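You operate a simulated robot arm through the tools that you are given. There is no shell and no other tool.

Carry out the task below with a simulated robot arm. There is one attempt and no reset: what you move stays moved.

TASK
Turn the echo pedal's level down to zero, then plug the cream jack in.
Fine: after that set the level to mark 2 and press the foot switch twice, on and off.

The check looks at the end state, three seconds after you hand in, the way a careful person would. Anything else that was tipped, shoved, dropped, spilled or broken makes it a failure.

THE ROBOT
A 6-joint arm with a two-finger parallel gripper, fixed in place. Base frame: the origin is at the foot of the arm, x ahead of it, y to its left, z up; the work surface is at about z = 74. Readings come in cm, degrees, newtons and seconds.
With the tool pointing down near the work surface it reaches from about 26 to 68 cm from the base axis. Its first joint turns from -66.0 to 66.0 degrees. Payload 2.9 kg.
Tool frame: the origin (TCP) lies between the finger pads and is the grasp point; the fingertips stand 3 cm ahead of it; z points along the fingers, y is the line along which they close. Largest opening 11 cm; finger width 2, thickness 1; the body of the gripper, 4.8 by 11.2 cm, starts 5.5 cm behind the TCP.
Orientation is that of the tool frame in the base frame, as a unit quaternion [x, y, z, w]. With the fingers straight down and closing along the base's y, the tool's x points along the base's -x, its y along +y and its z along -z.

THE INTERFACE
- The arm moves only by the tool nudge_tool. Its argument "plan" is text: rows parted by semicolons, each of 7 numbers parted by spaces: the finger opening in cm, from 0 to 11, then the shift along the base's x, y, z in units of 250 mm (1.0 is 250 mm), then the turn, a rotation vector about the base's x, y, z in units of 120 degrees (1.0 is 120 degrees). In form: gripper tx ty tz wx wy wz; .... A call has 1 to 20 rows; each row is the pose to reach, as a shift and turn from the pose commanded when the call began. A call with a number of a shift or a turn outside -1 to 1 is refused whole. Rows are played at 5 a second. More than 5 cm and 8.6 degrees between two rows, or a gripper value outside its range, and nothing of the call is played. A pose out of reach is approached as far as the arm can. The call stops where the force on the tool passes 40 N (or 10 N more than at its start, if that is more) or the arm is blocked; 0.2 s more then pass. The fingers move at their own pace (about 10.8 cm/s each) and stop on an object; they squeeze with about 20 N. The grip force told is the motor's: it shows also when the fingers shut on nothing. Time passes only in rows, and 0.2 s behind the last, so rows that repeat a pose let the fingers close. The reply holds the time, the measured pose of the TCP, the force on the tool along the base axes, the opening and the grip force, in the units named above and with some noise, with the torque about the TCP (base axes, N m) and any sound that the robot's microphone picked up.
- Cameras (640 x 400 px; columns grow to the right, rows downward): "scene" is fixed at [8.07, 44.75, 136.91]; the picture's right is [-0.66, -0.75, 0.00], its down [-0.59, 0.52, -0.62] and it looks along [0.46, -0.40, -0.79] (base axes); focal length 330 px, centre (320, 200). "wrist" rides on the gripper at [7.2, 1.7, -10.3] in the tool frame; the picture's right is [-0.23, 0.97, 0.00], its down [-0.76, -0.18, -0.62] and it looks along [-0.61, -0.14, 0.78] (tool axes); focal length 222 px, centre (320, 200). There is no depth. A picture from a camera that has moved, and an enlarged one, comes with that camera's place and axes in the base frame and with its lens. The place of the scene camera against the robot may be out by one fixed shift of up to 1.8 cm in any direction.
- camera(camera): a new picture of that camera. It takes no simulated time.
- close_up(camera, box): a new picture of the part [left, top, right, bottom] of that camera's present view, enlarged. It takes no simulated time.
- job_done(): hands the job in; it is judged then, once.

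Places have to be worked out from the pictures, the camera data and where the tool is seen. Open the gripper and draw the arm clear of the work before you hand the job in, unless the task says otherwise.

The tools are called after "Request:" by a JSON object that holds its "api" and its "payload". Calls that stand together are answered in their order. nudge_tool: Moves the arm, as the interface text tells. Its arguments: {"type":"object","properties":{"plan":{"type":"string"}},"required":["plan"]} The other tools are called the same way: camera (camera) takes a picture; close_up (camera, box) takes an enlarged picture of a part of a camera's view; job_done () hands the job in.

At the start:

```text
time_s: 0.0
ee_pos: [33.1, 23.2, 106.25]
tool_rot: [0.001, 1.0, 0.0, 0.0]
contact_force: [0.1, -0.1, -0.5]
wrist_torque: [0.0, -0.01, 0.01]
finger_gap: 10.99
finger_force: 0.1
```

scene: 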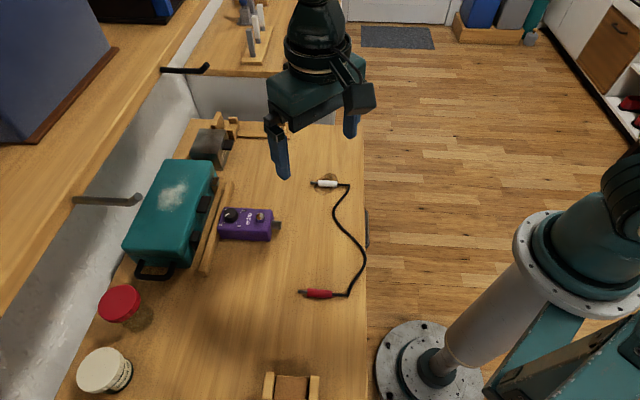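
wrist: 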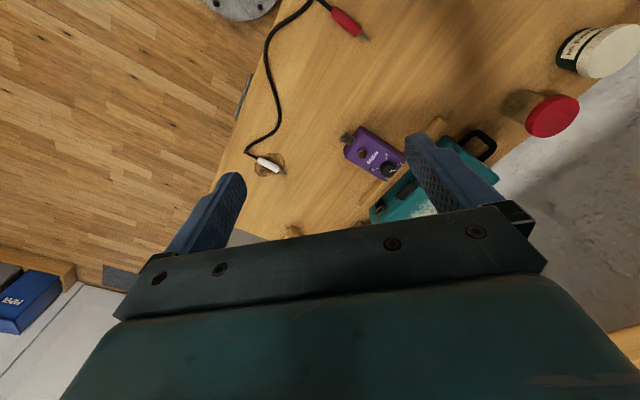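

I start by looking closely at the pedal, the cable and its jacks before moving anything.

Request:
{"api": "close_up", "payload": {"camera": "scene", "box": [190, 180, 310, 260]}}

Request:
{"api": "close_up", "payload": {"camera": "scene", "box": [280, 160, 400, 310]}}

Request:
{"api": "close_up", "payload": {"camera": "wrist", "box": [310, 100, 440, 200]}}

Request:
{"api": "close_up", "payload": {"camera": "wrist", "box": [220, 0, 380, 200]}}

```text
5.00 times, centred on (250, 220) of scene
camera zoom: at [8.07, 44.75, 136.91], right [-0.66, -0.75, 0.0], down [-0.59, 0.52, -0.62], along [0.46, -0.4, -0.79], focal length 1650 px, centre (670, 100)
```

zoom: 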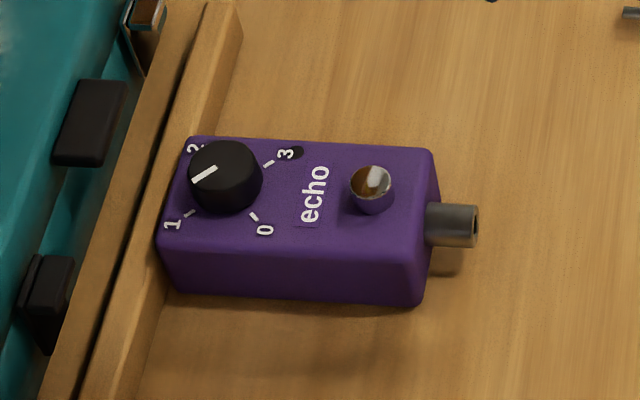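

```text
2.67 times, centred on (340, 235) of scene
camera zoom: at [8.07, 44.75, 136.91], right [-0.66, -0.75, 0.0], down [-0.59, 0.52, -0.62], along [0.46, -0.4, -0.79], focal length 880 px, centre (267, 107)
```

zoom: 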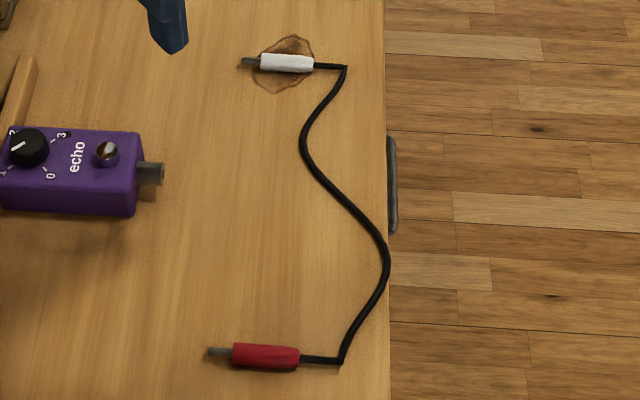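

```text
4.00 times, centred on (375, 150) of wrist
camera zoom: at [25.79, 24.9, 116.53], right [0.23, 0.97, 0.0], down [0.76, -0.18, 0.62], along [0.61, -0.14, -0.78], focal length 888 px, centre (100, 400)
```

zoom: 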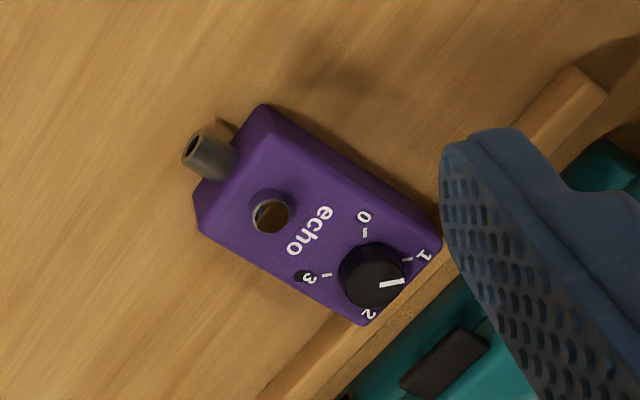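

```text
2.00 times, centred on (300, 100) of wrist
camera zoom: at [25.79, 24.9, 116.53], right [0.23, 0.97, 0.0], down [0.76, -0.18, 0.62], along [0.61, -0.14, -0.78], focal length 444 px, centre (360, 400)
```

zoom: 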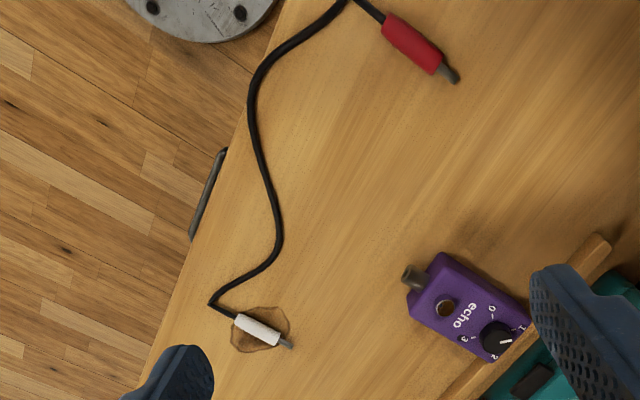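

The level pointer sits between marks 1 and 2. The marks run clockwise from 0 to 3, the pedal's socket faces the robot, and the cream jack lies roughly parallel to the socket axis at about (46.5, 9). I'll turn the tool about 47° to line up with the pedal and lower it a little for a better look.

Request:
{"api": "nudge_tool", "payload": {"plan": "11 0.026 -0.005 -0.09 0 0 0.0653; 11 0.053 -0.011 -0.18 0 0 0.1306; 11 0.079 -0.016 -0.27 0 0 0.1958; 11 0.105 -0.021 -0.36 0 0 0.2611; 11 0.132 -0.027 -0.45 0 0 0.3264; 11 0.158 -0.032 -0.542 0 0 0.3917; 11 0.158 -0.032 -0.542 0 0 0.3917"}}

```text
time_s: 1.6
ee_pos: [37.09, 22.61, 92.76]
tool_rot: [-0.4, 0.917, 0.001, 0.001]
contact_force: [-0.9, 0.1, 0.5]
wrist_torque: [0.0, -0.01, 0.04]
finger_gap: 11.01
finger_force: 0.1
```

The arm went where it was told; now I look at the pedal from here.

Request:
{"api": "camera", "payload": {"camera": "wrist"}}

Request:
{"api": "camera", "payload": {"camera": "scene"}}

```text
taken
camera wrist: at [30.85, 18.39, 103.04], right [-0.56, 0.83, 0.0], down [0.65, 0.44, 0.62], along [0.52, 0.35, -0.78], focal length 222 px, centre (320, 200)
```

wrist: 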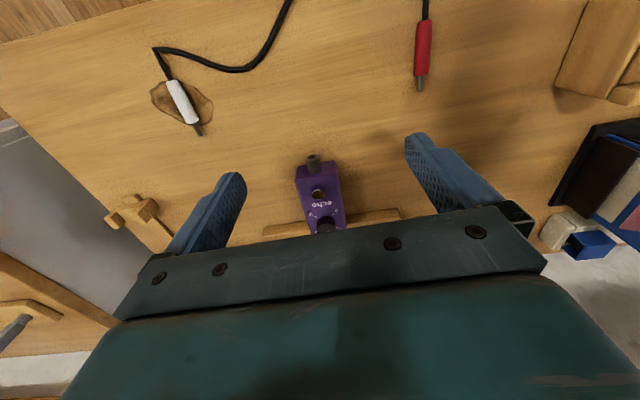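

```text
taken
```

scene: 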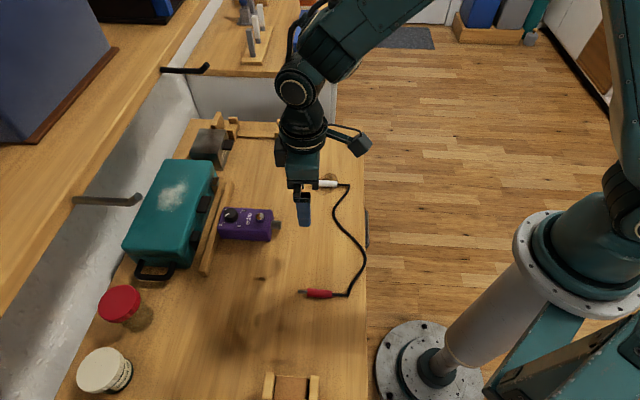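

The pedal lies squarely in the wrist view. I enlarge it, and the cream jack too.

Request:
{"api": "close_up", "payload": {"camera": "wrist", "box": [270, 145, 370, 245]}}

Request:
{"api": "close_up", "payload": {"camera": "wrist", "box": [140, 40, 240, 140]}}

Request:
{"api": "close_up", "payload": {"camera": "scene", "box": [110, 110, 290, 290]}}

```text
4.00 times, centred on (320, 195) of wrist
camera zoom: at [30.85, 18.39, 103.04], right [-0.56, 0.83, 0.0], down [0.65, 0.44, 0.62], along [0.52, 0.35, -0.78], focal length 888 px, centre (320, 220)
```

zoom: 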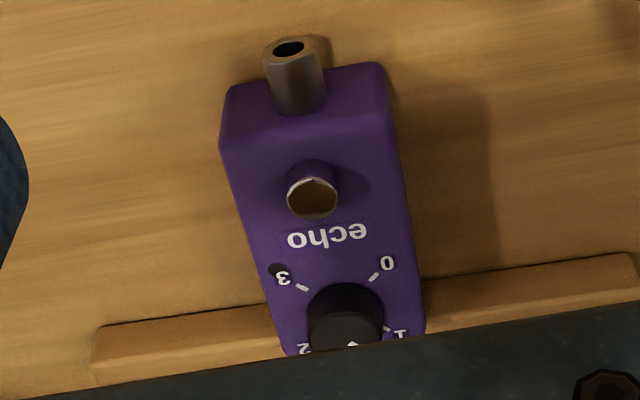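

```text
4.00 times, centred on (190, 90) of wrist
camera zoom: at [30.85, 18.39, 103.04], right [-0.56, 0.83, 0.0], down [0.65, 0.44, 0.62], along [0.52, 0.35, -0.78], focal length 888 px, centre (840, 640)
```

zoom: 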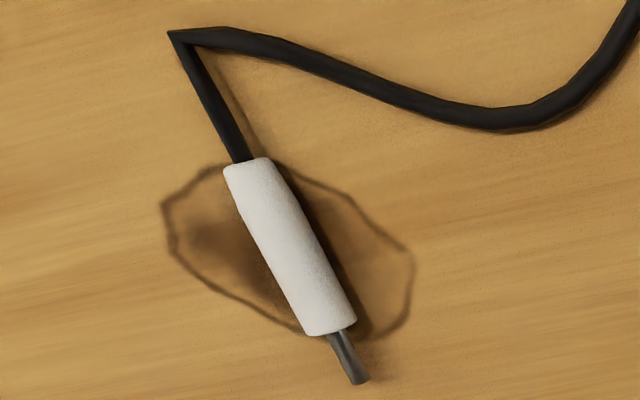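

```text
2.22 times, centred on (200, 200) of scene
camera zoom: at [8.07, 44.75, 136.91], right [-0.66, -0.75, 0.0], down [-0.59, 0.52, -0.62], along [0.46, -0.4, -0.79], focal length 733 px, centre (587, 200)
```

zoom: 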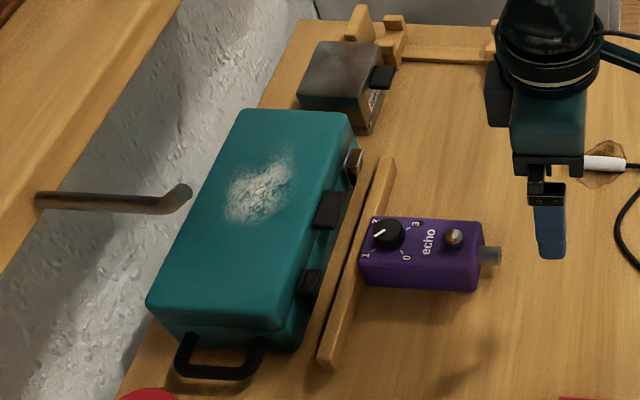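

Triangulating from the two wrist views gives the pedal's top at z≈78.1, its axis at about 46.7°, and the knob at about (50.3, 32.6) with its top near z=80. The foot switch is at about (45.9, 28.3, 79.2) and the socket mouth at about (43.1, 25.3, 76.5). I'll hover above the knob, turning the tool back so there's room for a counter-clockwise turn.

Request:
{"api": "nudge_tool", "payload": {"plan": "11 0.0524 0.04 -0.019 0 0 -0.0642; 11 0.1048 0.08 -0.038 0 0 -0.1283; 11 0.1572 0.12 -0.058 0 0 -0.1925; 11 0.2096 0.16 -0.077 0 0 -0.2567; 11 0.262 0.2 -0.096 0 0 -0.3208; 11 0.3144 0.24 -0.115 0 0 -0.385; 11 0.3668 0.28 -0.134 0 0 -0.4492; 11 0.4192 0.32 -0.154 0 0 -0.5133; 11 0.4716 0.36 -0.173 0 0 -0.5775; 11 0.524 0.4 -0.192 0 0 -0.6417; 11 0.524 0.4 -0.192 0 0 -0.6417; 11 0.524 0.4 -0.192 0 0 -0.6417"}}

Request:
{"api": "camera", "payload": {"camera": "wrist"}}

Request:
{"api": "camera", "payload": {"camera": "scene"}}

```text
time_s: 4.2
ee_pos: [50.03, 32.51, 88.07]
tool_rot: [0.258, 0.966, 0.001, 0.001]
contact_force: [0.1, -0.6, -0.1]
wrist_torque: [0.0, -0.05, 0.01]
finger_gap: 10.99
finger_force: 0.1
```

```text
taken
camera wrist: at [44.54, 37.56, 98.29], right [0.68, 0.73, 0.0], down [0.57, -0.53, 0.62], along [0.46, -0.42, -0.78], focal length 222 px, centre (320, 200)
```

wrist: 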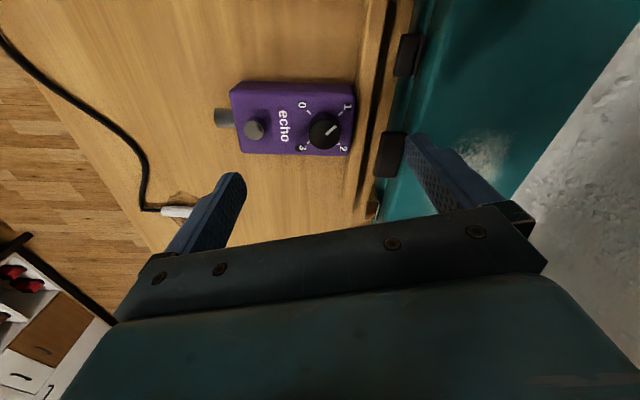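

```text
taken
```

scene: 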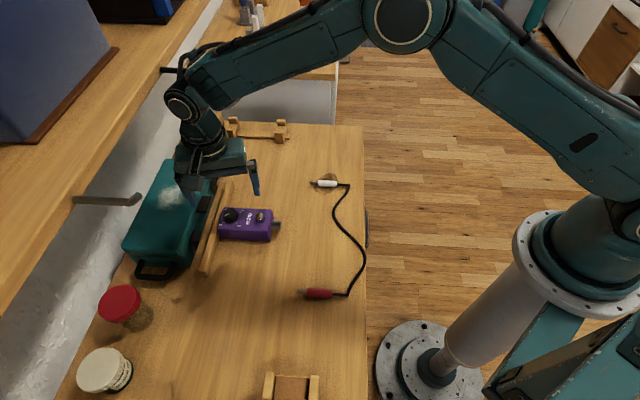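

The knob is in clear view now. I enlarge it for exact centre and pointer angle.

Request:
{"api": "close_up", "payload": {"camera": "wrist", "box": [290, 90, 370, 170]}}

Request:
{"api": "close_up", "payload": {"camera": "wrist", "box": [210, 60, 370, 170]}}

Request:
{"api": "close_up", "payload": {"camera": "wrist", "box": [350, 0, 550, 200]}}

```text
5.00 times, centred on (330, 130) of wrist
camera zoom: at [44.54, 37.56, 98.29], right [0.68, 0.73, 0.0], down [0.57, -0.53, 0.62], along [0.46, -0.42, -0.78], focal length 1111 px, centre (270, 550)
```

zoom: 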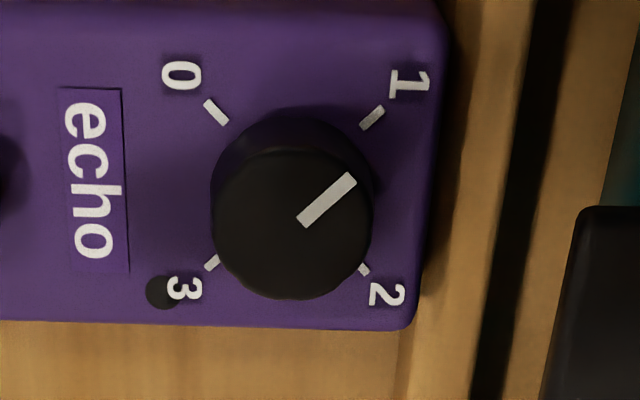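

```text
3.64 times, centred on (290, 115) of wrist
camera zoom: at [44.54, 37.56, 98.29], right [0.68, 0.73, 0.0], down [0.57, -0.53, 0.62], along [0.46, -0.42, -0.78], focal length 808 px, centre (429, 509)
```

zoom: 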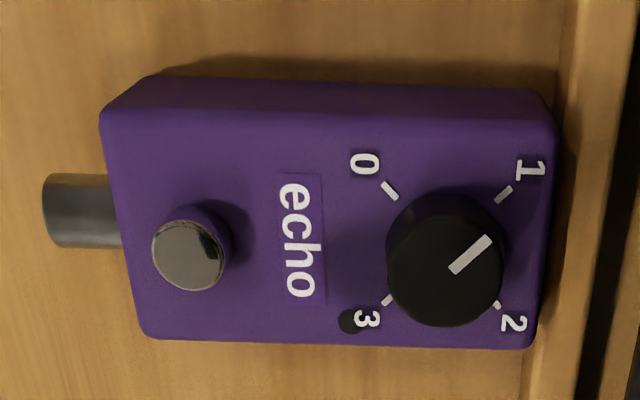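

```text
2.00 times, centred on (450, 100) of wrist
camera zoom: at [44.54, 37.56, 98.29], right [0.68, 0.73, 0.0], down [0.57, -0.53, 0.62], along [0.46, -0.42, -0.78], focal length 444 px, centre (60, 400)
```

zoom: 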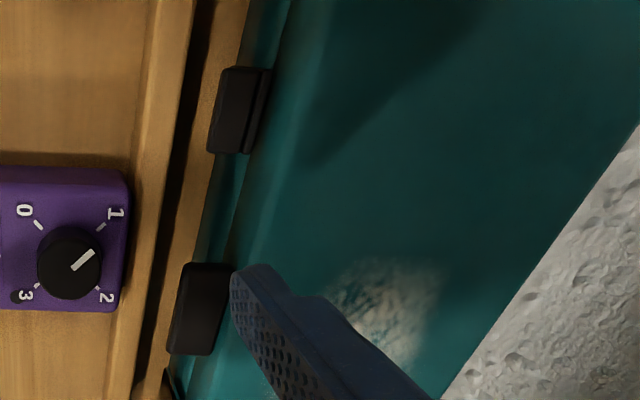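

The knob centre works out at (50.38, 32.63) with a radius of about 1.4 and its top at z≈79.55. The pointer is practically on mark 1 (base +y) and mark 0 points to base −x, so I need a 90° counter-clockwise turn. I narrow the fingers to 5 cm and come down to just above the knob to check centring.

Request:
{"api": "nudge_tool", "payload": {"plan": "8 0.0084 0.0026 -0.04 0 0 0; 5 0.0168 0.0052 -0.08 0 0 0; 5 0.0168 0.0052 -0.12 0 0 0; 5 0.0168 0.0052 -0.16 0 0 0; 5 0.0168 0.0052 -0.2 0 0 0; 5 0.0168 0.0052 -0.2 0 0 0"}}

Request:
{"api": "camera", "payload": {"camera": "wrist"}}

Request:
{"api": "close_up", "payload": {"camera": "wrist", "box": [230, 80, 410, 200]}}

Request:
{"api": "close_up", "payload": {"camera": "scene", "box": [150, 110, 310, 270]}}

```text
time_s: 5.6
ee_pos: [50.38, 32.66, 82.75]
tool_rot: [0.259, 0.966, -0.001, 0.001]
contact_force: [0.4, -0.7, -0.3]
wrist_torque: [-0.04, 0.02, -0.01]
finger_gap: 4.99
finger_force: 0.0
```

```text
taken
camera wrist: at [44.97, 37.68, 93.1], right [0.68, 0.73, 0.0], down [0.57, -0.53, 0.62], along [0.45, -0.43, -0.78], focal length 222 px, centre (320, 200)
```

wrist: 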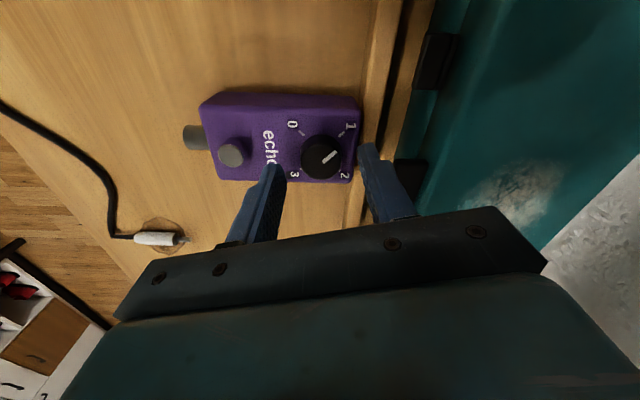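

```text
3.33 times, centred on (320, 140) of wrist
camera zoom: at [44.97, 37.68, 93.1], right [0.68, 0.73, 0.0], down [0.57, -0.53, 0.62], along [0.45, -0.43, -0.78], focal length 740 px, centre (320, 400)
```

zoom: 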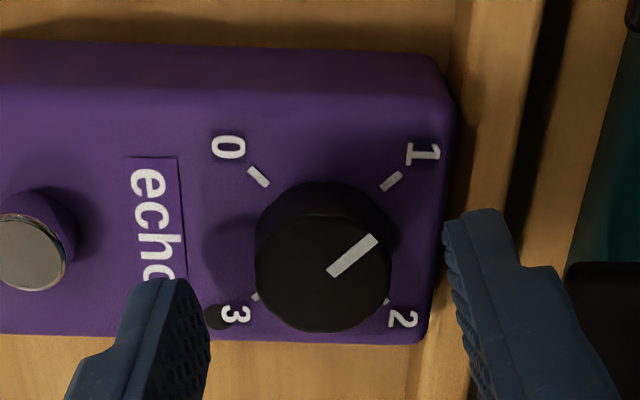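

```text
2.50 times, centred on (230, 190) of scene
camera zoom: at [8.07, 44.75, 136.91], right [-0.66, -0.75, 0.0], down [-0.59, 0.52, -0.62], along [0.46, -0.4, -0.79], focal length 825 px, centre (545, 225)
```

zoom: 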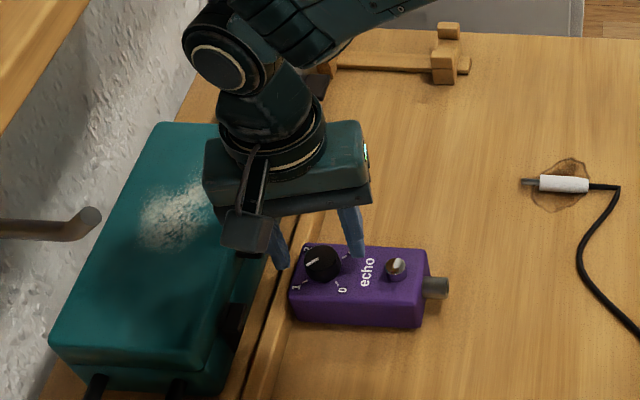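

The fingers straddle the knob evenly, with the knob centre within about 1 mm of the tool axis. I go down 1.2 cm so the tips stay just above the pedal's face, then close on the knob.

Request:
{"api": "nudge_tool", "payload": {"plan": "5 0 0 -0.024 0 0 0; 5 0 0 -0.048 0 0 0; 5 0 0 -0.048 0 0 0; 3.4 0 0 -0.048 0 0 0; 2.4 0 0 -0.048 0 0 0; 0 0 0 -0.048 0 0 0; 0 0 0 -0.048 0 0 0"}}

Request:
{"api": "close_up", "payload": {"camera": "wrist", "box": [230, 80, 410, 200]}}

```text
time_s: 7.2
ee_pos: [50.52, 32.64, 81.83]
tool_rot: [0.259, 0.966, -0.001, 0.0]
contact_force: [1.8, 0.6, -0.1]
wrist_torque: [-0.01, -0.03, 0.0]
finger_gap: 2.83
finger_force: 20.0
```

```text
3.33 times, centred on (320, 140) of wrist
camera zoom: at [45.02, 37.66, 92.01], right [0.68, 0.73, 0.0], down [0.57, -0.53, 0.62], along [0.46, -0.43, -0.78], focal length 740 px, centre (320, 400)
```

zoom: 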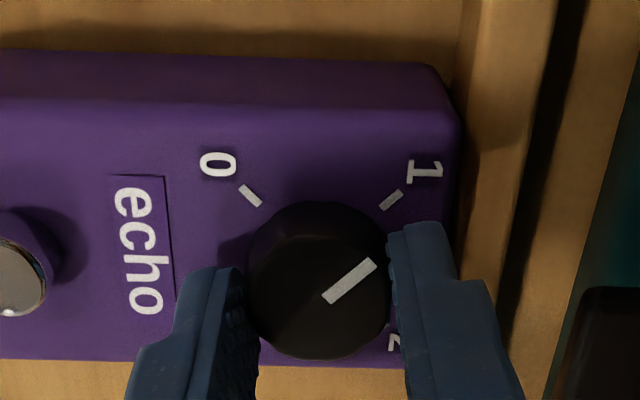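

The knob is held (gap 2.83, side force under 2 N). I turn it 60° counter-clockwise first and check that it follows without dragging the pedal.

Request:
{"api": "nudge_tool", "payload": {"plan": "0 0 0 -0 0 0 0.0625; 0 0 0 0 0 0 0.125; 0 0 0 0 0 0 0.1875; 0 0 0 0 0 0 0.25; 0 0 0 0 0 0 0.3125; 0 0 0 0 0 0 0.375; 0 0 0 0 0 0 0.4375; 0 0 0 0 0 0 0.5; 0 0 0 0 0 0 0.5"}}

Request:
{"api": "close_up", "payload": {"camera": "wrist", "box": [230, 80, 410, 200]}}

Request:
{"api": "close_up", "payload": {"camera": "scene", "box": [190, 180, 310, 260]}}

```text
time_s: 9.2
ee_pos: [50.4, 32.69, 81.73]
tool_rot: [-0.261, 0.965, 0.001, 0.0]
contact_force: [-13.1, -0.2, 7.0]
wrist_torque: [-0.06, 0.5, 0.0]
finger_gap: 2.84
finger_force: 20.0
```

```text
3.33 times, centred on (320, 140) of wrist
camera zoom: at [43.35, 30.4, 92.02], right [-0.29, 0.96, 0.0], down [0.75, 0.23, 0.62], along [0.6, 0.18, -0.78], focal length 740 px, centre (320, 400)
```

zoom: 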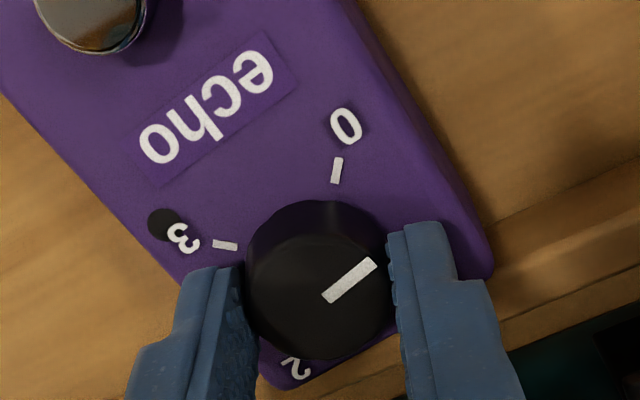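

```text
5.00 times, centred on (250, 220) of scene
camera zoom: at [8.03, 44.74, 136.91], right [-0.66, -0.75, 0.0], down [-0.59, 0.52, -0.62], along [0.46, -0.4, -0.79], focal length 1650 px, centre (670, 100)
```

zoom: 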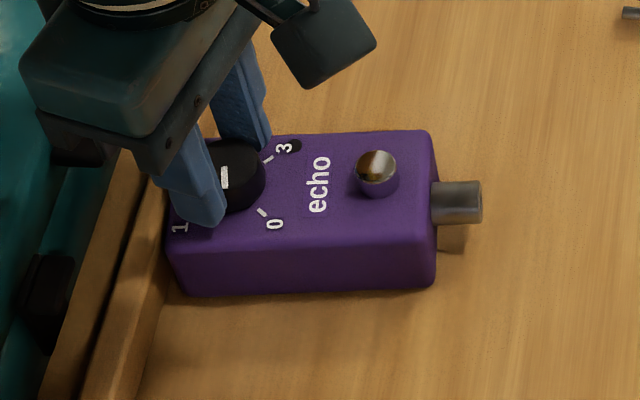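

The knob followed, but the pedal itself swung about 6–7° counter-clockwise until its corner met the rail, and there is now a 13 N side force. I look at the whole scene before going on.

Request:
{"api": "camera", "payload": {"camera": "wrist"}}

Request:
{"api": "close_up", "payload": {"camera": "scene", "box": [150, 130, 310, 270]}}

Request:
{"api": "close_up", "payload": {"camera": "wrist", "box": [240, 40, 440, 200]}}

```text
taken
camera wrist: at [43.35, 30.4, 92.02], right [-0.29, 0.96, 0.0], down [0.75, 0.23, 0.62], along [0.6, 0.18, -0.78], focal length 222 px, centre (320, 200)
```

wrist: 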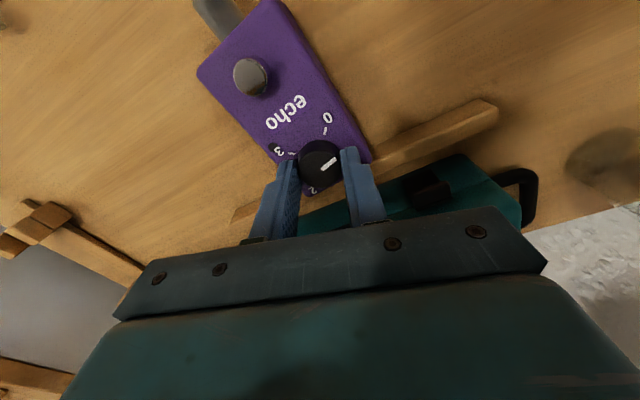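

```text
2.86 times, centred on (230, 200) of scene
camera zoom: at [8.03, 44.74, 136.91], right [-0.66, -0.75, 0.0], down [-0.59, 0.52, -0.62], along [0.46, -0.4, -0.79], focal length 943 px, centre (577, 200)
```

zoom: 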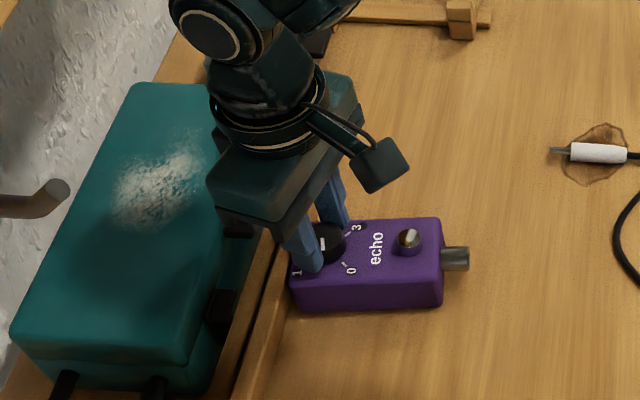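

```text
2.50 times, centred on (340, 120) of wrist
camera zoom: at [43.35, 30.4, 92.02], right [-0.29, 0.96, 0.0], down [0.75, 0.23, 0.62], along [0.6, 0.18, -0.78], focal length 555 px, centre (270, 400)
```

zoom: 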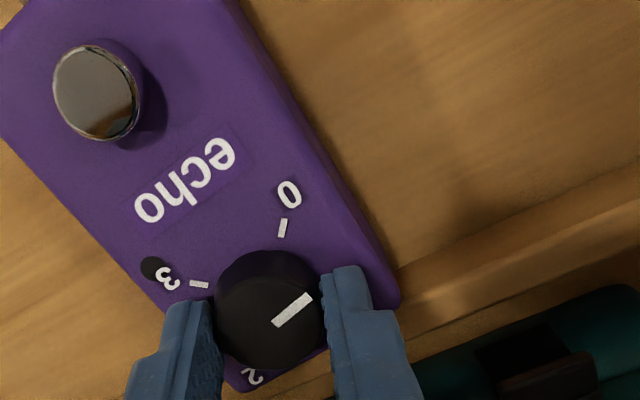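

The pedal's right far corner is resting on the rail, so there was a gap of about 3 mm behind it. I'll swing the pedal back straight with the held knob and ease it flush against the rail so the rail braces it.

Request:
{"api": "nudge_tool", "payload": {"plan": "0 0 0 0 0 0 -0.03; 0 0 0 0 0 0 -0.06; 0 0.003 0.003 0 0 0 -0.06; 0 0.006 0.006 0 0 0 -0.06; 0 0.0085 0.0085 0 0 0 -0.06; 0 0.0085 0.0085 0 0 0 -0.06"}}

Request:
{"api": "close_up", "payload": {"camera": "wrist", "box": [230, 80, 410, 200]}}

Request:
{"api": "close_up", "payload": {"camera": "scene", "box": [190, 180, 310, 260]}}

```text
time_s: 10.6
ee_pos: [50.54, 32.88, 81.72]
tool_rot: [-0.198, 0.98, 0.0, 0.0]
contact_force: [-16.4, -0.4, 8.4]
wrist_torque: [0.01, 0.59, -0.02]
finger_gap: 2.84
finger_force: 20.1
```

```text
3.33 times, centred on (320, 140) of wrist
camera zoom: at [43.22, 31.58, 92.03], right [-0.17, 0.99, 0.0], down [0.77, 0.13, 0.62], along [0.61, 0.1, -0.78], focal length 740 px, centre (320, 400)
```

zoom: 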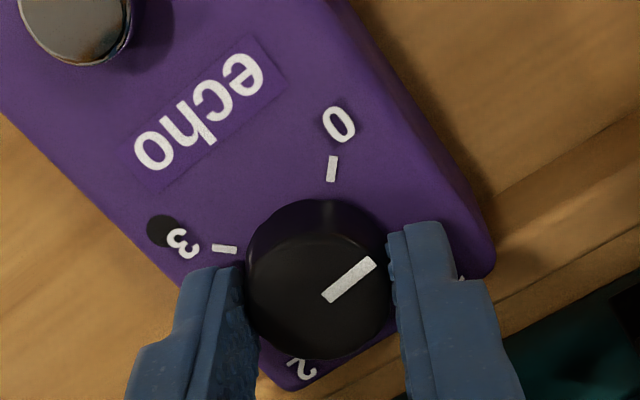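

```text
5.00 times, centred on (250, 220) of scene
camera zoom: at [8.02, 44.74, 136.92], right [-0.66, -0.75, 0.0], down [-0.59, 0.52, -0.62], along [0.47, -0.4, -0.79], focal length 1650 px, centre (670, 100)
```

zoom: 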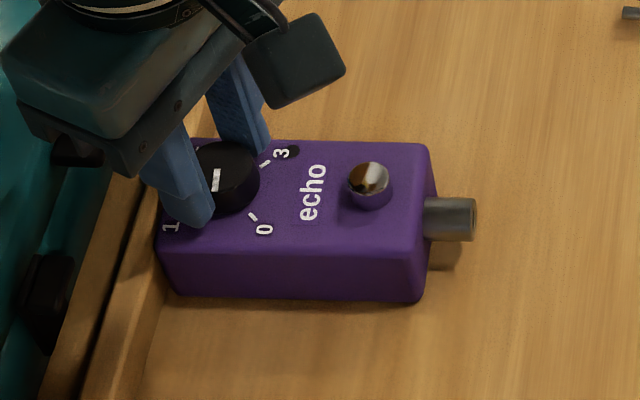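

The pedal is back to within a couple of degrees and sits against the rail, with the pointer at about 142° and mark 0 near 182°. A steady −16 N in x remains. I'll release the knob briefly to clear the strain and see where things rest.

Request:
{"api": "nudge_tool", "payload": {"plan": "4 0 0 0 0 0 0; 4.5 0 0 0 0 0 0; 4.5 0 0 0 0 0 0"}}

Request:
{"api": "close_up", "payload": {"camera": "wrist", "box": [230, 80, 410, 200]}}

Request:
{"api": "close_up", "payload": {"camera": "scene", "box": [190, 180, 310, 260]}}

```text
time_s: 11.4
ee_pos: [50.64, 32.82, 81.71]
tool_rot: [-0.197, 0.98, 0.0, 0.0]
contact_force: [-0.9, -0.5, -0.5]
wrist_torque: [0.0, 0.02, 0.03]
finger_gap: 4.5
finger_force: 0.0
```

```text
3.33 times, centred on (320, 140) of wrist
camera zoom: at [43.29, 31.57, 92.01], right [-0.17, 0.99, 0.0], down [0.77, 0.13, 0.62], along [0.61, 0.1, -0.78], focal length 740 px, centre (320, 400)
```

zoom: 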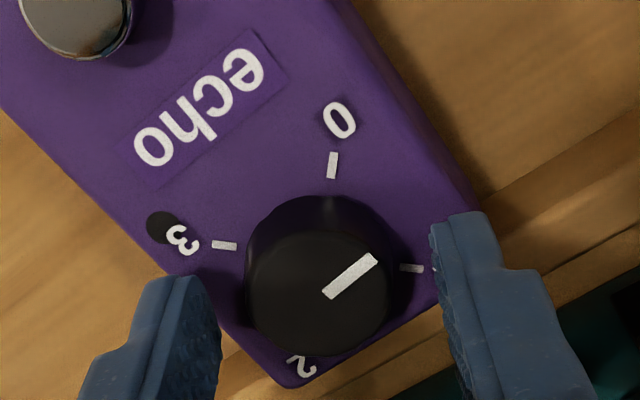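

```text
5.00 times, centred on (250, 220) of scene
camera zoom: at [8.07, 44.75, 136.91], right [-0.66, -0.75, 0.0], down [-0.59, 0.52, -0.62], along [0.46, -0.4, -0.79], focal length 1650 px, centre (670, 100)
```

zoom: 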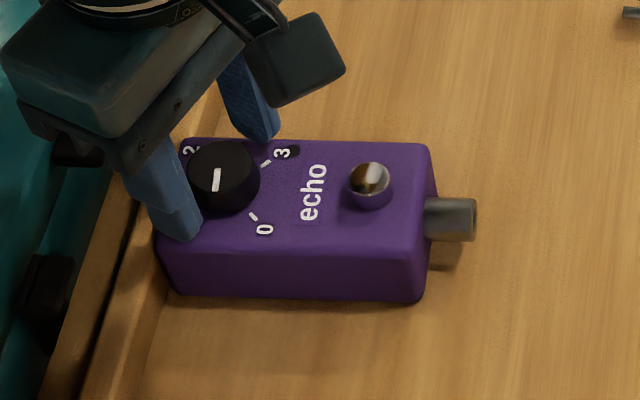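

With the knob released the force vanishes; the arm is stiff, so sub-millimetre offsets produce those forces. The pedal rests about 2° from its first heading, and the knob centre is now about (50.45, 32.77). I re-centre on it, regrip, press lightly toward the rail, and turn 34° more.

Request:
{"api": "nudge_tool", "payload": {"plan": "4.5 -0.005 -0.001 0 0 0 0; 3.4 -0.005 -0.001 0 0 0 0; 0 -0.005 -0.001 0 0 0 0; 0 -0.005 -0.001 0 0 0 0; 0 -0.003 0.001 0 0 0 0; 0 -0.003 0.001 0 0 0 0.0475; 0 -0.003 0.001 0 0 0 0.095; 0 -0.003 0.001 0 0 0 0.1425; 0 -0.003 0.001 0 0 0 0.19; 0 -0.003 0.001 0 0 0 0.2375; 0 -0.003 0.001 0 0 0 0.283; 0 -0.003 0.001 0 0 0 0.283"}}

Request:
{"api": "close_up", "payload": {"camera": "wrist", "box": [230, 80, 410, 200]}}

Request:
{"api": "close_up", "payload": {"camera": "scene", "box": [190, 180, 310, 260]}}

```text
time_s: 14.0
ee_pos: [50.62, 32.91, 81.71]
tool_rot: [-0.476, 0.879, 0.001, 0.001]
contact_force: [0.3, 0.9, 0.7]
wrist_torque: [-0.06, 0.02, 0.01]
finger_gap: 2.86
finger_force: 19.9
```

```text
3.33 times, centred on (320, 140) of wrist
camera zoom: at [45.23, 27.66, 92.01], right [-0.69, 0.72, 0.0], down [0.56, 0.54, 0.62], along [0.45, 0.43, -0.78], focal length 740 px, centre (320, 400)
```

zoom: 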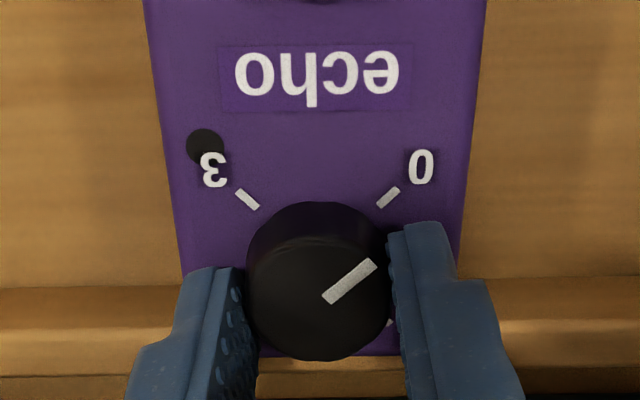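

```text
5.00 times, centred on (250, 220) of scene
camera zoom: at [8.07, 44.75, 136.91], right [-0.66, -0.75, 0.0], down [-0.59, 0.52, -0.62], along [0.46, -0.4, -0.79], focal length 1650 px, centre (670, 100)
```

zoom: 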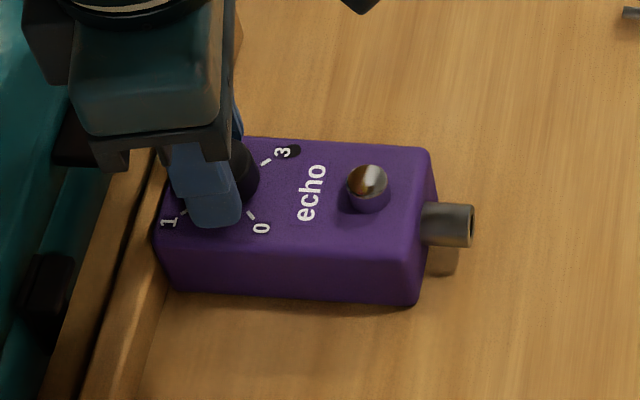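

The pedal stayed straight this time (yaw ≈45.5°, forces below 1 N). The pointer is about 4° short of the 0 mark, so I turn that last bit and then release to look.

Request:
{"api": "nudge_tool", "payload": {"plan": "0 0 0 0 0 0 0.0165; 0 0 0 0 0 0 0.034; 0 0 0 0 0 0 0.034"}}

Request:
{"api": "close_up", "payload": {"camera": "wrist", "box": [230, 80, 410, 200]}}

```text
time_s: 14.8
ee_pos: [50.64, 32.96, 81.64]
tool_rot: [-0.507, 0.862, 0.001, 0.0]
contact_force: [0.8, -0.2, -0.1]
wrist_torque: [0.03, -0.04, -0.02]
finger_gap: 2.85
finger_force: 20.1
```

```text
3.33 times, centred on (320, 140) of wrist
camera zoom: at [45.56, 27.27, 92.02], right [-0.74, 0.67, 0.0], down [0.53, 0.58, 0.62], along [0.42, 0.46, -0.78], focal length 740 px, centre (320, 400)
```

zoom: 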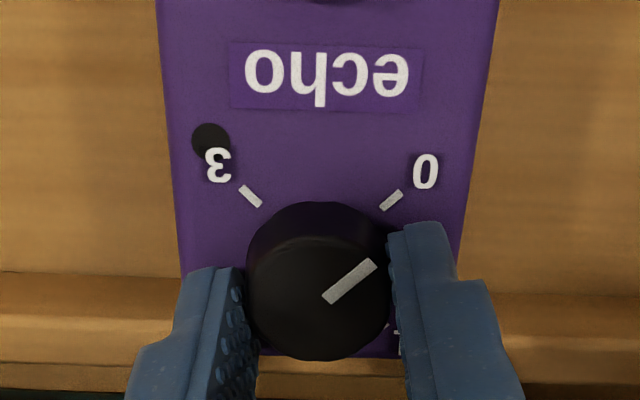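

I enlarge further to compare the pointer line with the 0 tick.

Request:
{"api": "close_up", "payload": {"camera": "wrist", "box": [290, 120, 350, 180]}}

Request:
{"api": "close_up", "payload": {"camera": "scene", "box": [210, 195, 280, 245]}}

```text
6.67 times, centred on (320, 150) of wrist
camera zoom: at [45.56, 27.27, 92.02], right [-0.74, 0.67, 0.0], down [0.53, 0.58, 0.62], along [0.42, 0.46, -0.78], focal length 1481 px, centre (320, 533)
```

zoom: 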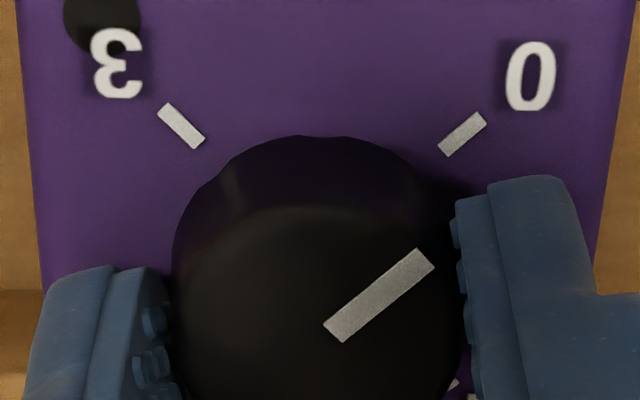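

```text
8.00 times, centred on (245, 220) of scene
camera zoom: at [8.07, 44.75, 136.91], right [-0.66, -0.75, 0.0], down [-0.59, 0.52, -0.62], along [0.46, -0.4, -0.79], focal length 2640 px, centre (920, 40)
```

zoom: 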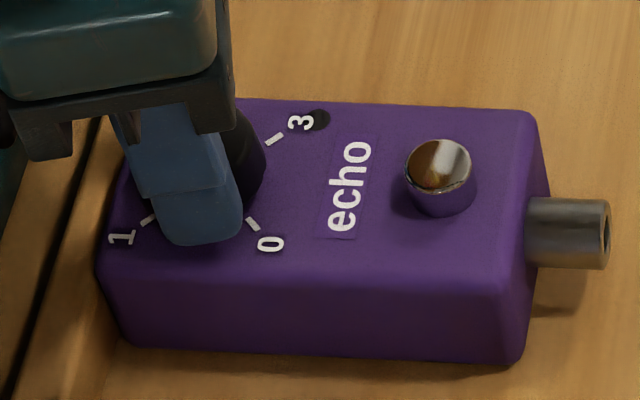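

Pointer at 181.1° against the 0 tick at 182.3°: I add one more degree, then let go and rise to check the result from above.

Request:
{"api": "nudge_tool", "payload": {"plan": "0 0 0 0 0 0 0.009; 0 0 0 0 0 0 0.009; 3.4 0 0 0 0 0 0.009; 4.8 0 0 0 0 0 0.009; 4.8 0 0 0.04 0 0 0.009; 4.8 0 0 0.08 0 0 0.009; 6 0 0 0.16 0 0 0.009; 6 0 0 0.24 0 0 0.009; 6 0 0 0.24 0 0 0.009"}}

Request:
{"api": "close_up", "payload": {"camera": "wrist", "box": [260, 60, 390, 180]}}

Request:
{"api": "camera", "payload": {"camera": "wrist"}}

Request:
{"api": "close_up", "payload": {"camera": "scene", "box": [200, 190, 300, 250]}}

```text
time_s: 17.0
ee_pos: [49.4, 32.21, 85.16]
tool_rot: [-0.515, 0.857, 0.0, -0.029]
contact_force: [0.3, 0.5, -0.1]
wrist_torque: [0.01, 0.01, 0.0]
finger_gap: 5.98
finger_force: 0.1
stopped in row 9: the arm was blocked; the commanded pose is now the measured one
```

```text
3.33 times, centred on (325, 120) of wrist
camera zoom: at [45.02, 26.8, 95.72], right [-0.75, 0.66, 0.02], down [0.54, 0.61, 0.58], along [0.37, 0.44, -0.82], focal length 740 px, centre (303, 467)
```

zoom: 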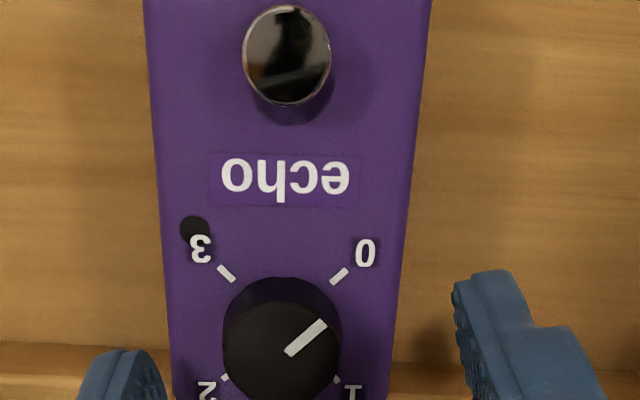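

```text
taken
camera wrist: at [45.02, 26.8, 95.72], right [-0.75, 0.66, 0.02], down [0.54, 0.61, 0.58], along [0.37, 0.44, -0.82], focal length 222 px, centre (320, 200)
```

wrist: 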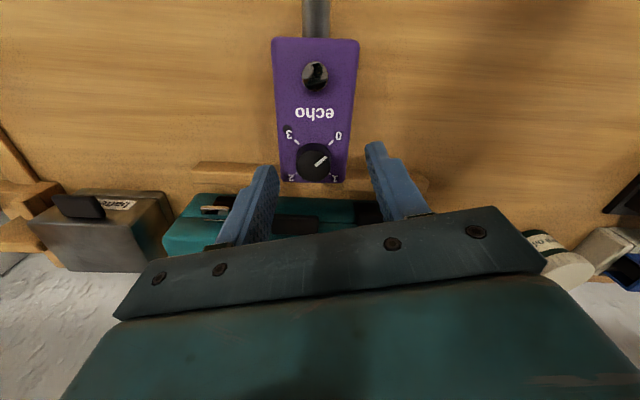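

```text
6.40 times, centred on (250, 220) of scene
camera zoom: at [8.06, 44.75, 136.91], right [-0.66, -0.75, 0.0], down [-0.59, 0.52, -0.62], along [0.46, -0.4, -0.79], focal length 2112 px, centre (768, 72)
```

zoom: 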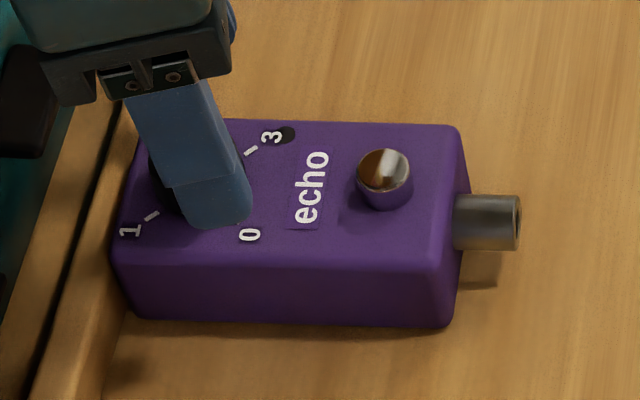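

The arm reports being blocked on the way up, with a tilt of about 3° and no force at the tool. I look at the scene to see what an upstream link may have touched.

Request:
{"api": "camera", "payload": {"camera": "scene"}}

Request:
{"api": "close_up", "payload": {"camera": "scene", "box": [60, 60, 300, 260]}}

```text
taken
```

scene: 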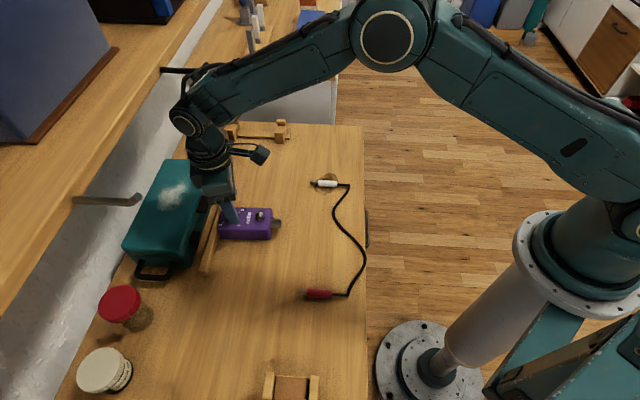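

```text
2.00 times, centred on (180, 160) of scene
camera zoom: at [8.06, 44.75, 136.91], right [-0.66, -0.75, 0.0], down [-0.59, 0.52, -0.62], along [0.46, -0.4, -0.79], focal length 660 px, centre (600, 280)
```

zoom: 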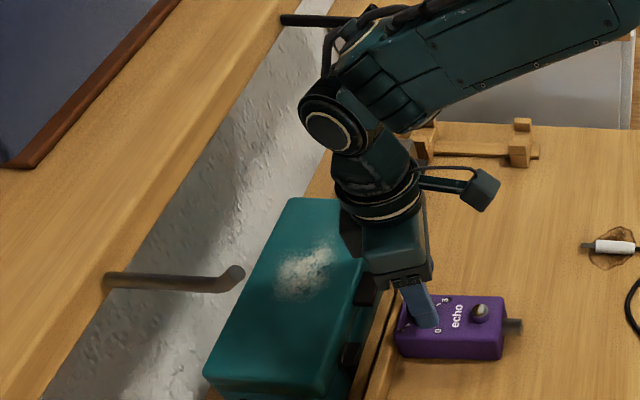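

I enlarge the area where the black hook of the shelf comes near the forearm and wrist.

Request:
{"api": "close_up", "payload": {"camera": "scene", "box": [140, 30, 280, 170]}}

```text
2.86 times, centred on (210, 100) of scene
camera zoom: at [8.06, 44.75, 136.91], right [-0.66, -0.75, 0.0], down [-0.59, 0.52, -0.62], along [0.46, -0.4, -0.79], focal length 943 px, centre (634, 486)
```

zoom: 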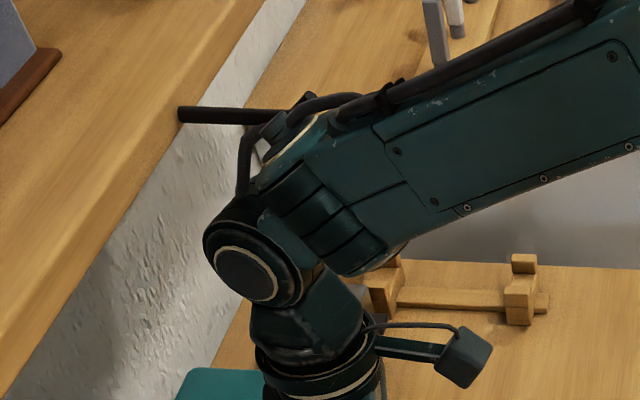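

The forearm's wrist end has come up under the black shelf hook. I back off: straighten the tool while easing down slightly and retreating toward the base, then rise well away from the hook.

Request:
{"api": "nudge_tool", "payload": {"plan": "6 -0.012 -0.012 -0.01 0.0036 -0.006 0; 6 -0.024 -0.024 -0.018 0.007 -0.012 0; 6 -0.036 -0.036 -0.024 0.0107 -0.018 0; 6 -0.048 -0.048 -0.024 0.01425 -0.0238 0; 6 -0.1 -0.1 -0.016 0.01425 -0.0238 0; 6 -0.15 -0.15 0 0.01425 -0.0238 0; 6 -0.2 -0.2 0.05 0.01425 -0.0238 0; 6 -0.24 -0.24 0.12 0.01425 -0.0238 0; 6 -0.24 -0.24 0.12 0.01425 -0.0238 0"}}

Request:
{"api": "camera", "payload": {"camera": "wrist"}}

Request:
{"api": "camera", "payload": {"camera": "scene"}}

```text
time_s: 19.0
ee_pos: [43.47, 26.02, 88.17]
tool_rot: [-0.515, 0.857, 0.0, 0.001]
contact_force: [-0.4, -0.6, 0.2]
wrist_torque: [0.0, -0.01, -0.01]
finger_gap: 6.02
finger_force: 0.1
```

```text
taken
camera wrist: at [38.62, 20.43, 98.41], right [-0.75, 0.66, 0.0], down [0.51, 0.59, 0.62], along [0.41, 0.47, -0.78], focal length 222 px, centre (320, 200)
```

wrist: 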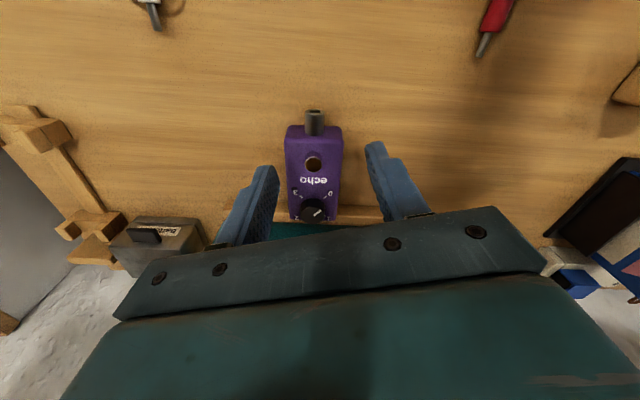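

```text
taken
```

scene: 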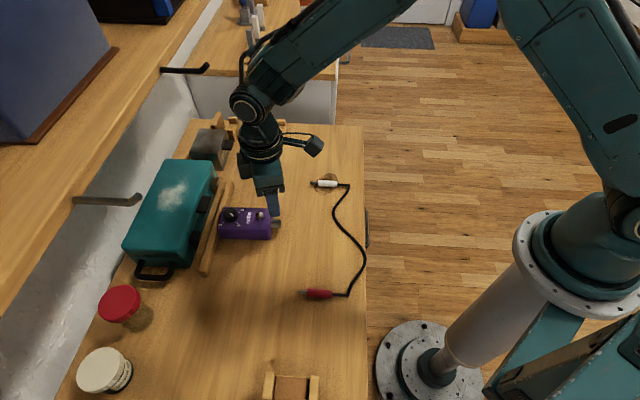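

The arm is free and upright again, and the hook looks unchanged. Now I check the knob reading and the pedal and socket position close up.

Request:
{"api": "close_up", "payload": {"camera": "wrist", "box": [270, 90, 360, 230]}}

Request:
{"api": "close_up", "payload": {"camera": "scene", "box": [200, 190, 290, 250]}}

Request:
{"api": "close_up", "payload": {"camera": "wrist", "box": [290, 90, 340, 140]}}

```text
2.86 times, centred on (315, 160) of wrist
camera zoom: at [38.62, 20.43, 98.41], right [-0.75, 0.66, 0.0], down [0.51, 0.59, 0.62], along [0.41, 0.47, -0.78], focal length 635 px, centre (334, 314)
```

zoom: 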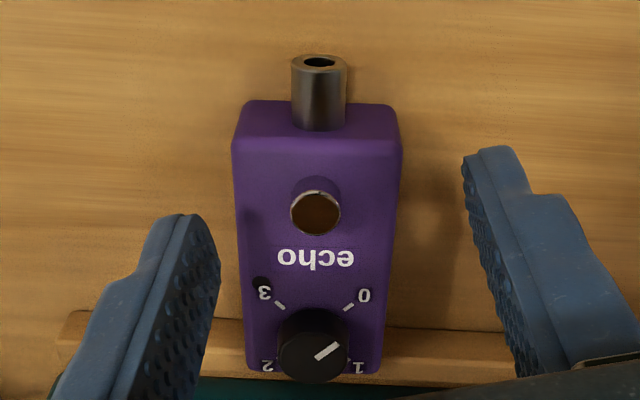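

```text
6.67 times, centred on (245, 220) of scene
camera zoom: at [8.07, 44.75, 136.91], right [-0.66, -0.75, 0.0], down [-0.59, 0.52, -0.62], along [0.46, -0.4, -0.79], focal length 2200 px, centre (820, 67)
```

zoom: 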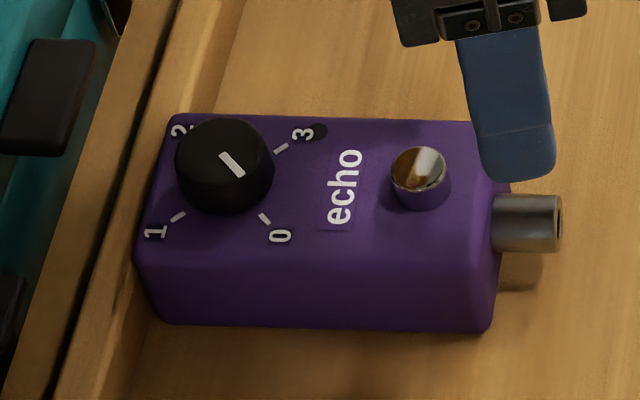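

```text
8.00 times, centred on (315, 115) of wrist
camera zoom: at [38.62, 20.43, 98.41], right [-0.75, 0.66, 0.0], down [0.51, 0.59, 0.62], along [0.41, 0.47, -0.78], focal length 1777 px, centre (360, 880)
```

zoom: 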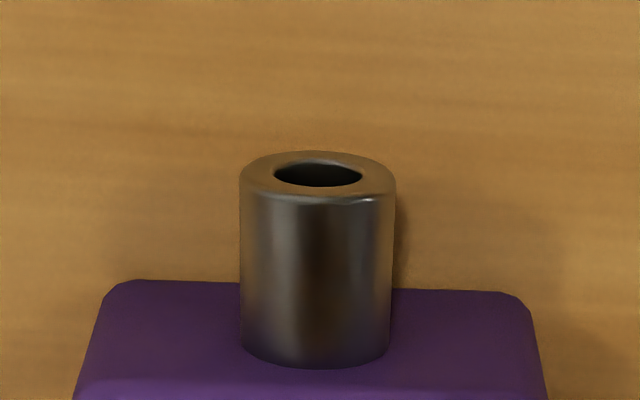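

The level pointer lines up with the 0 tick, and the pedal is straight (yaw about 46–47°) and against the rail. The socket mouth is at about (43.4, 25.2, 76.4). Now I move across above the cream jack to measure it closely.

Request:
{"api": "nudge_tool", "payload": {"plan": "6 0.02 -0.113 0.015 0 0 -0.024; 6 0.04 -0.227 0.03 0 0 -0.047; 6 0.06 -0.34 0.045 0 0 -0.071; 6 0.08 -0.453 0.06 0 0 -0.095; 6 0.1 -0.567 0.07 0 0 -0.118; 6 0.117 -0.68 0.073 0 0 -0.1417; 6 0.117 -0.68 0.073 0 0 -0.1417"}}

Request:
{"api": "camera", "payload": {"camera": "wrist"}}

Request:
{"api": "close_up", "payload": {"camera": "wrist", "box": [270, 90, 370, 200]}}

```text
time_s: 20.6
ee_pos: [46.1, 9.08, 89.85]
tool_rot: [-0.382, 0.924, -0.001, 0.0]
contact_force: [-0.7, -0.5, 0.5]
wrist_torque: [0.01, -0.01, 0.02]
finger_gap: 5.99
finger_force: 0.0
```

```text
taken
camera wrist: at [39.83, 5.15, 100.12], right [-0.53, 0.85, 0.0], down [0.66, 0.41, 0.62], along [0.53, 0.33, -0.78], focal length 222 px, centre (320, 200)
```

wrist: 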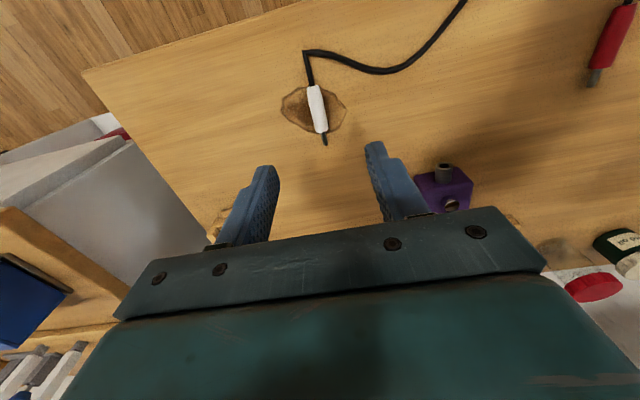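

```text
3.64 times, centred on (320, 145) of wrist
camera zoom: at [39.83, 5.15, 100.12], right [-0.53, 0.85, 0.0], down [0.66, 0.41, 0.62], along [0.53, 0.33, -0.78], focal length 808 px, centre (320, 400)
```

zoom: 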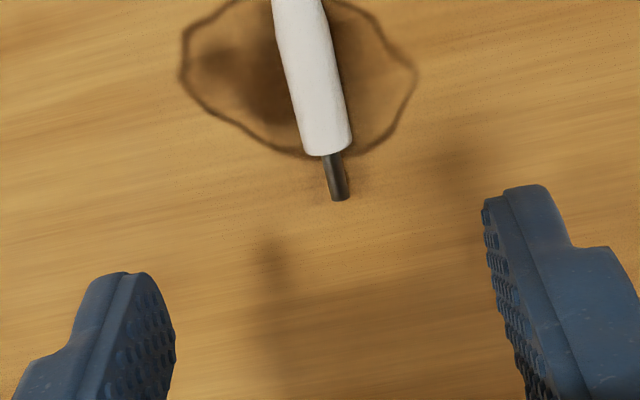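

Request:
{"api": "close_up", "payload": {"camera": "wrist", "box": [275, 70, 365, 160]}}

```text
4.44 times, centred on (320, 115) of wrist
camera zoom: at [39.83, 5.15, 100.12], right [-0.53, 0.85, 0.0], down [0.66, 0.41, 0.62], along [0.53, 0.33, -0.78], focal length 987 px, centre (320, 578)
```

zoom: 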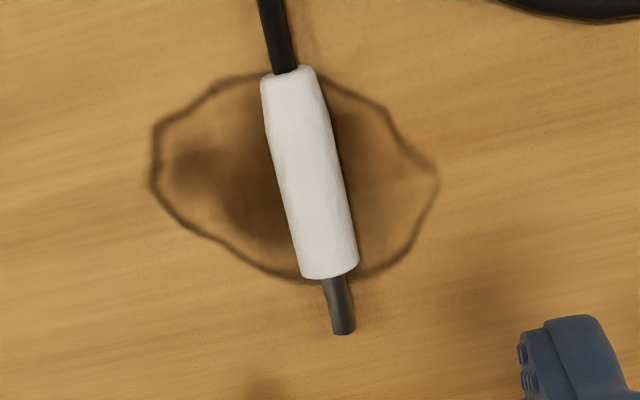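

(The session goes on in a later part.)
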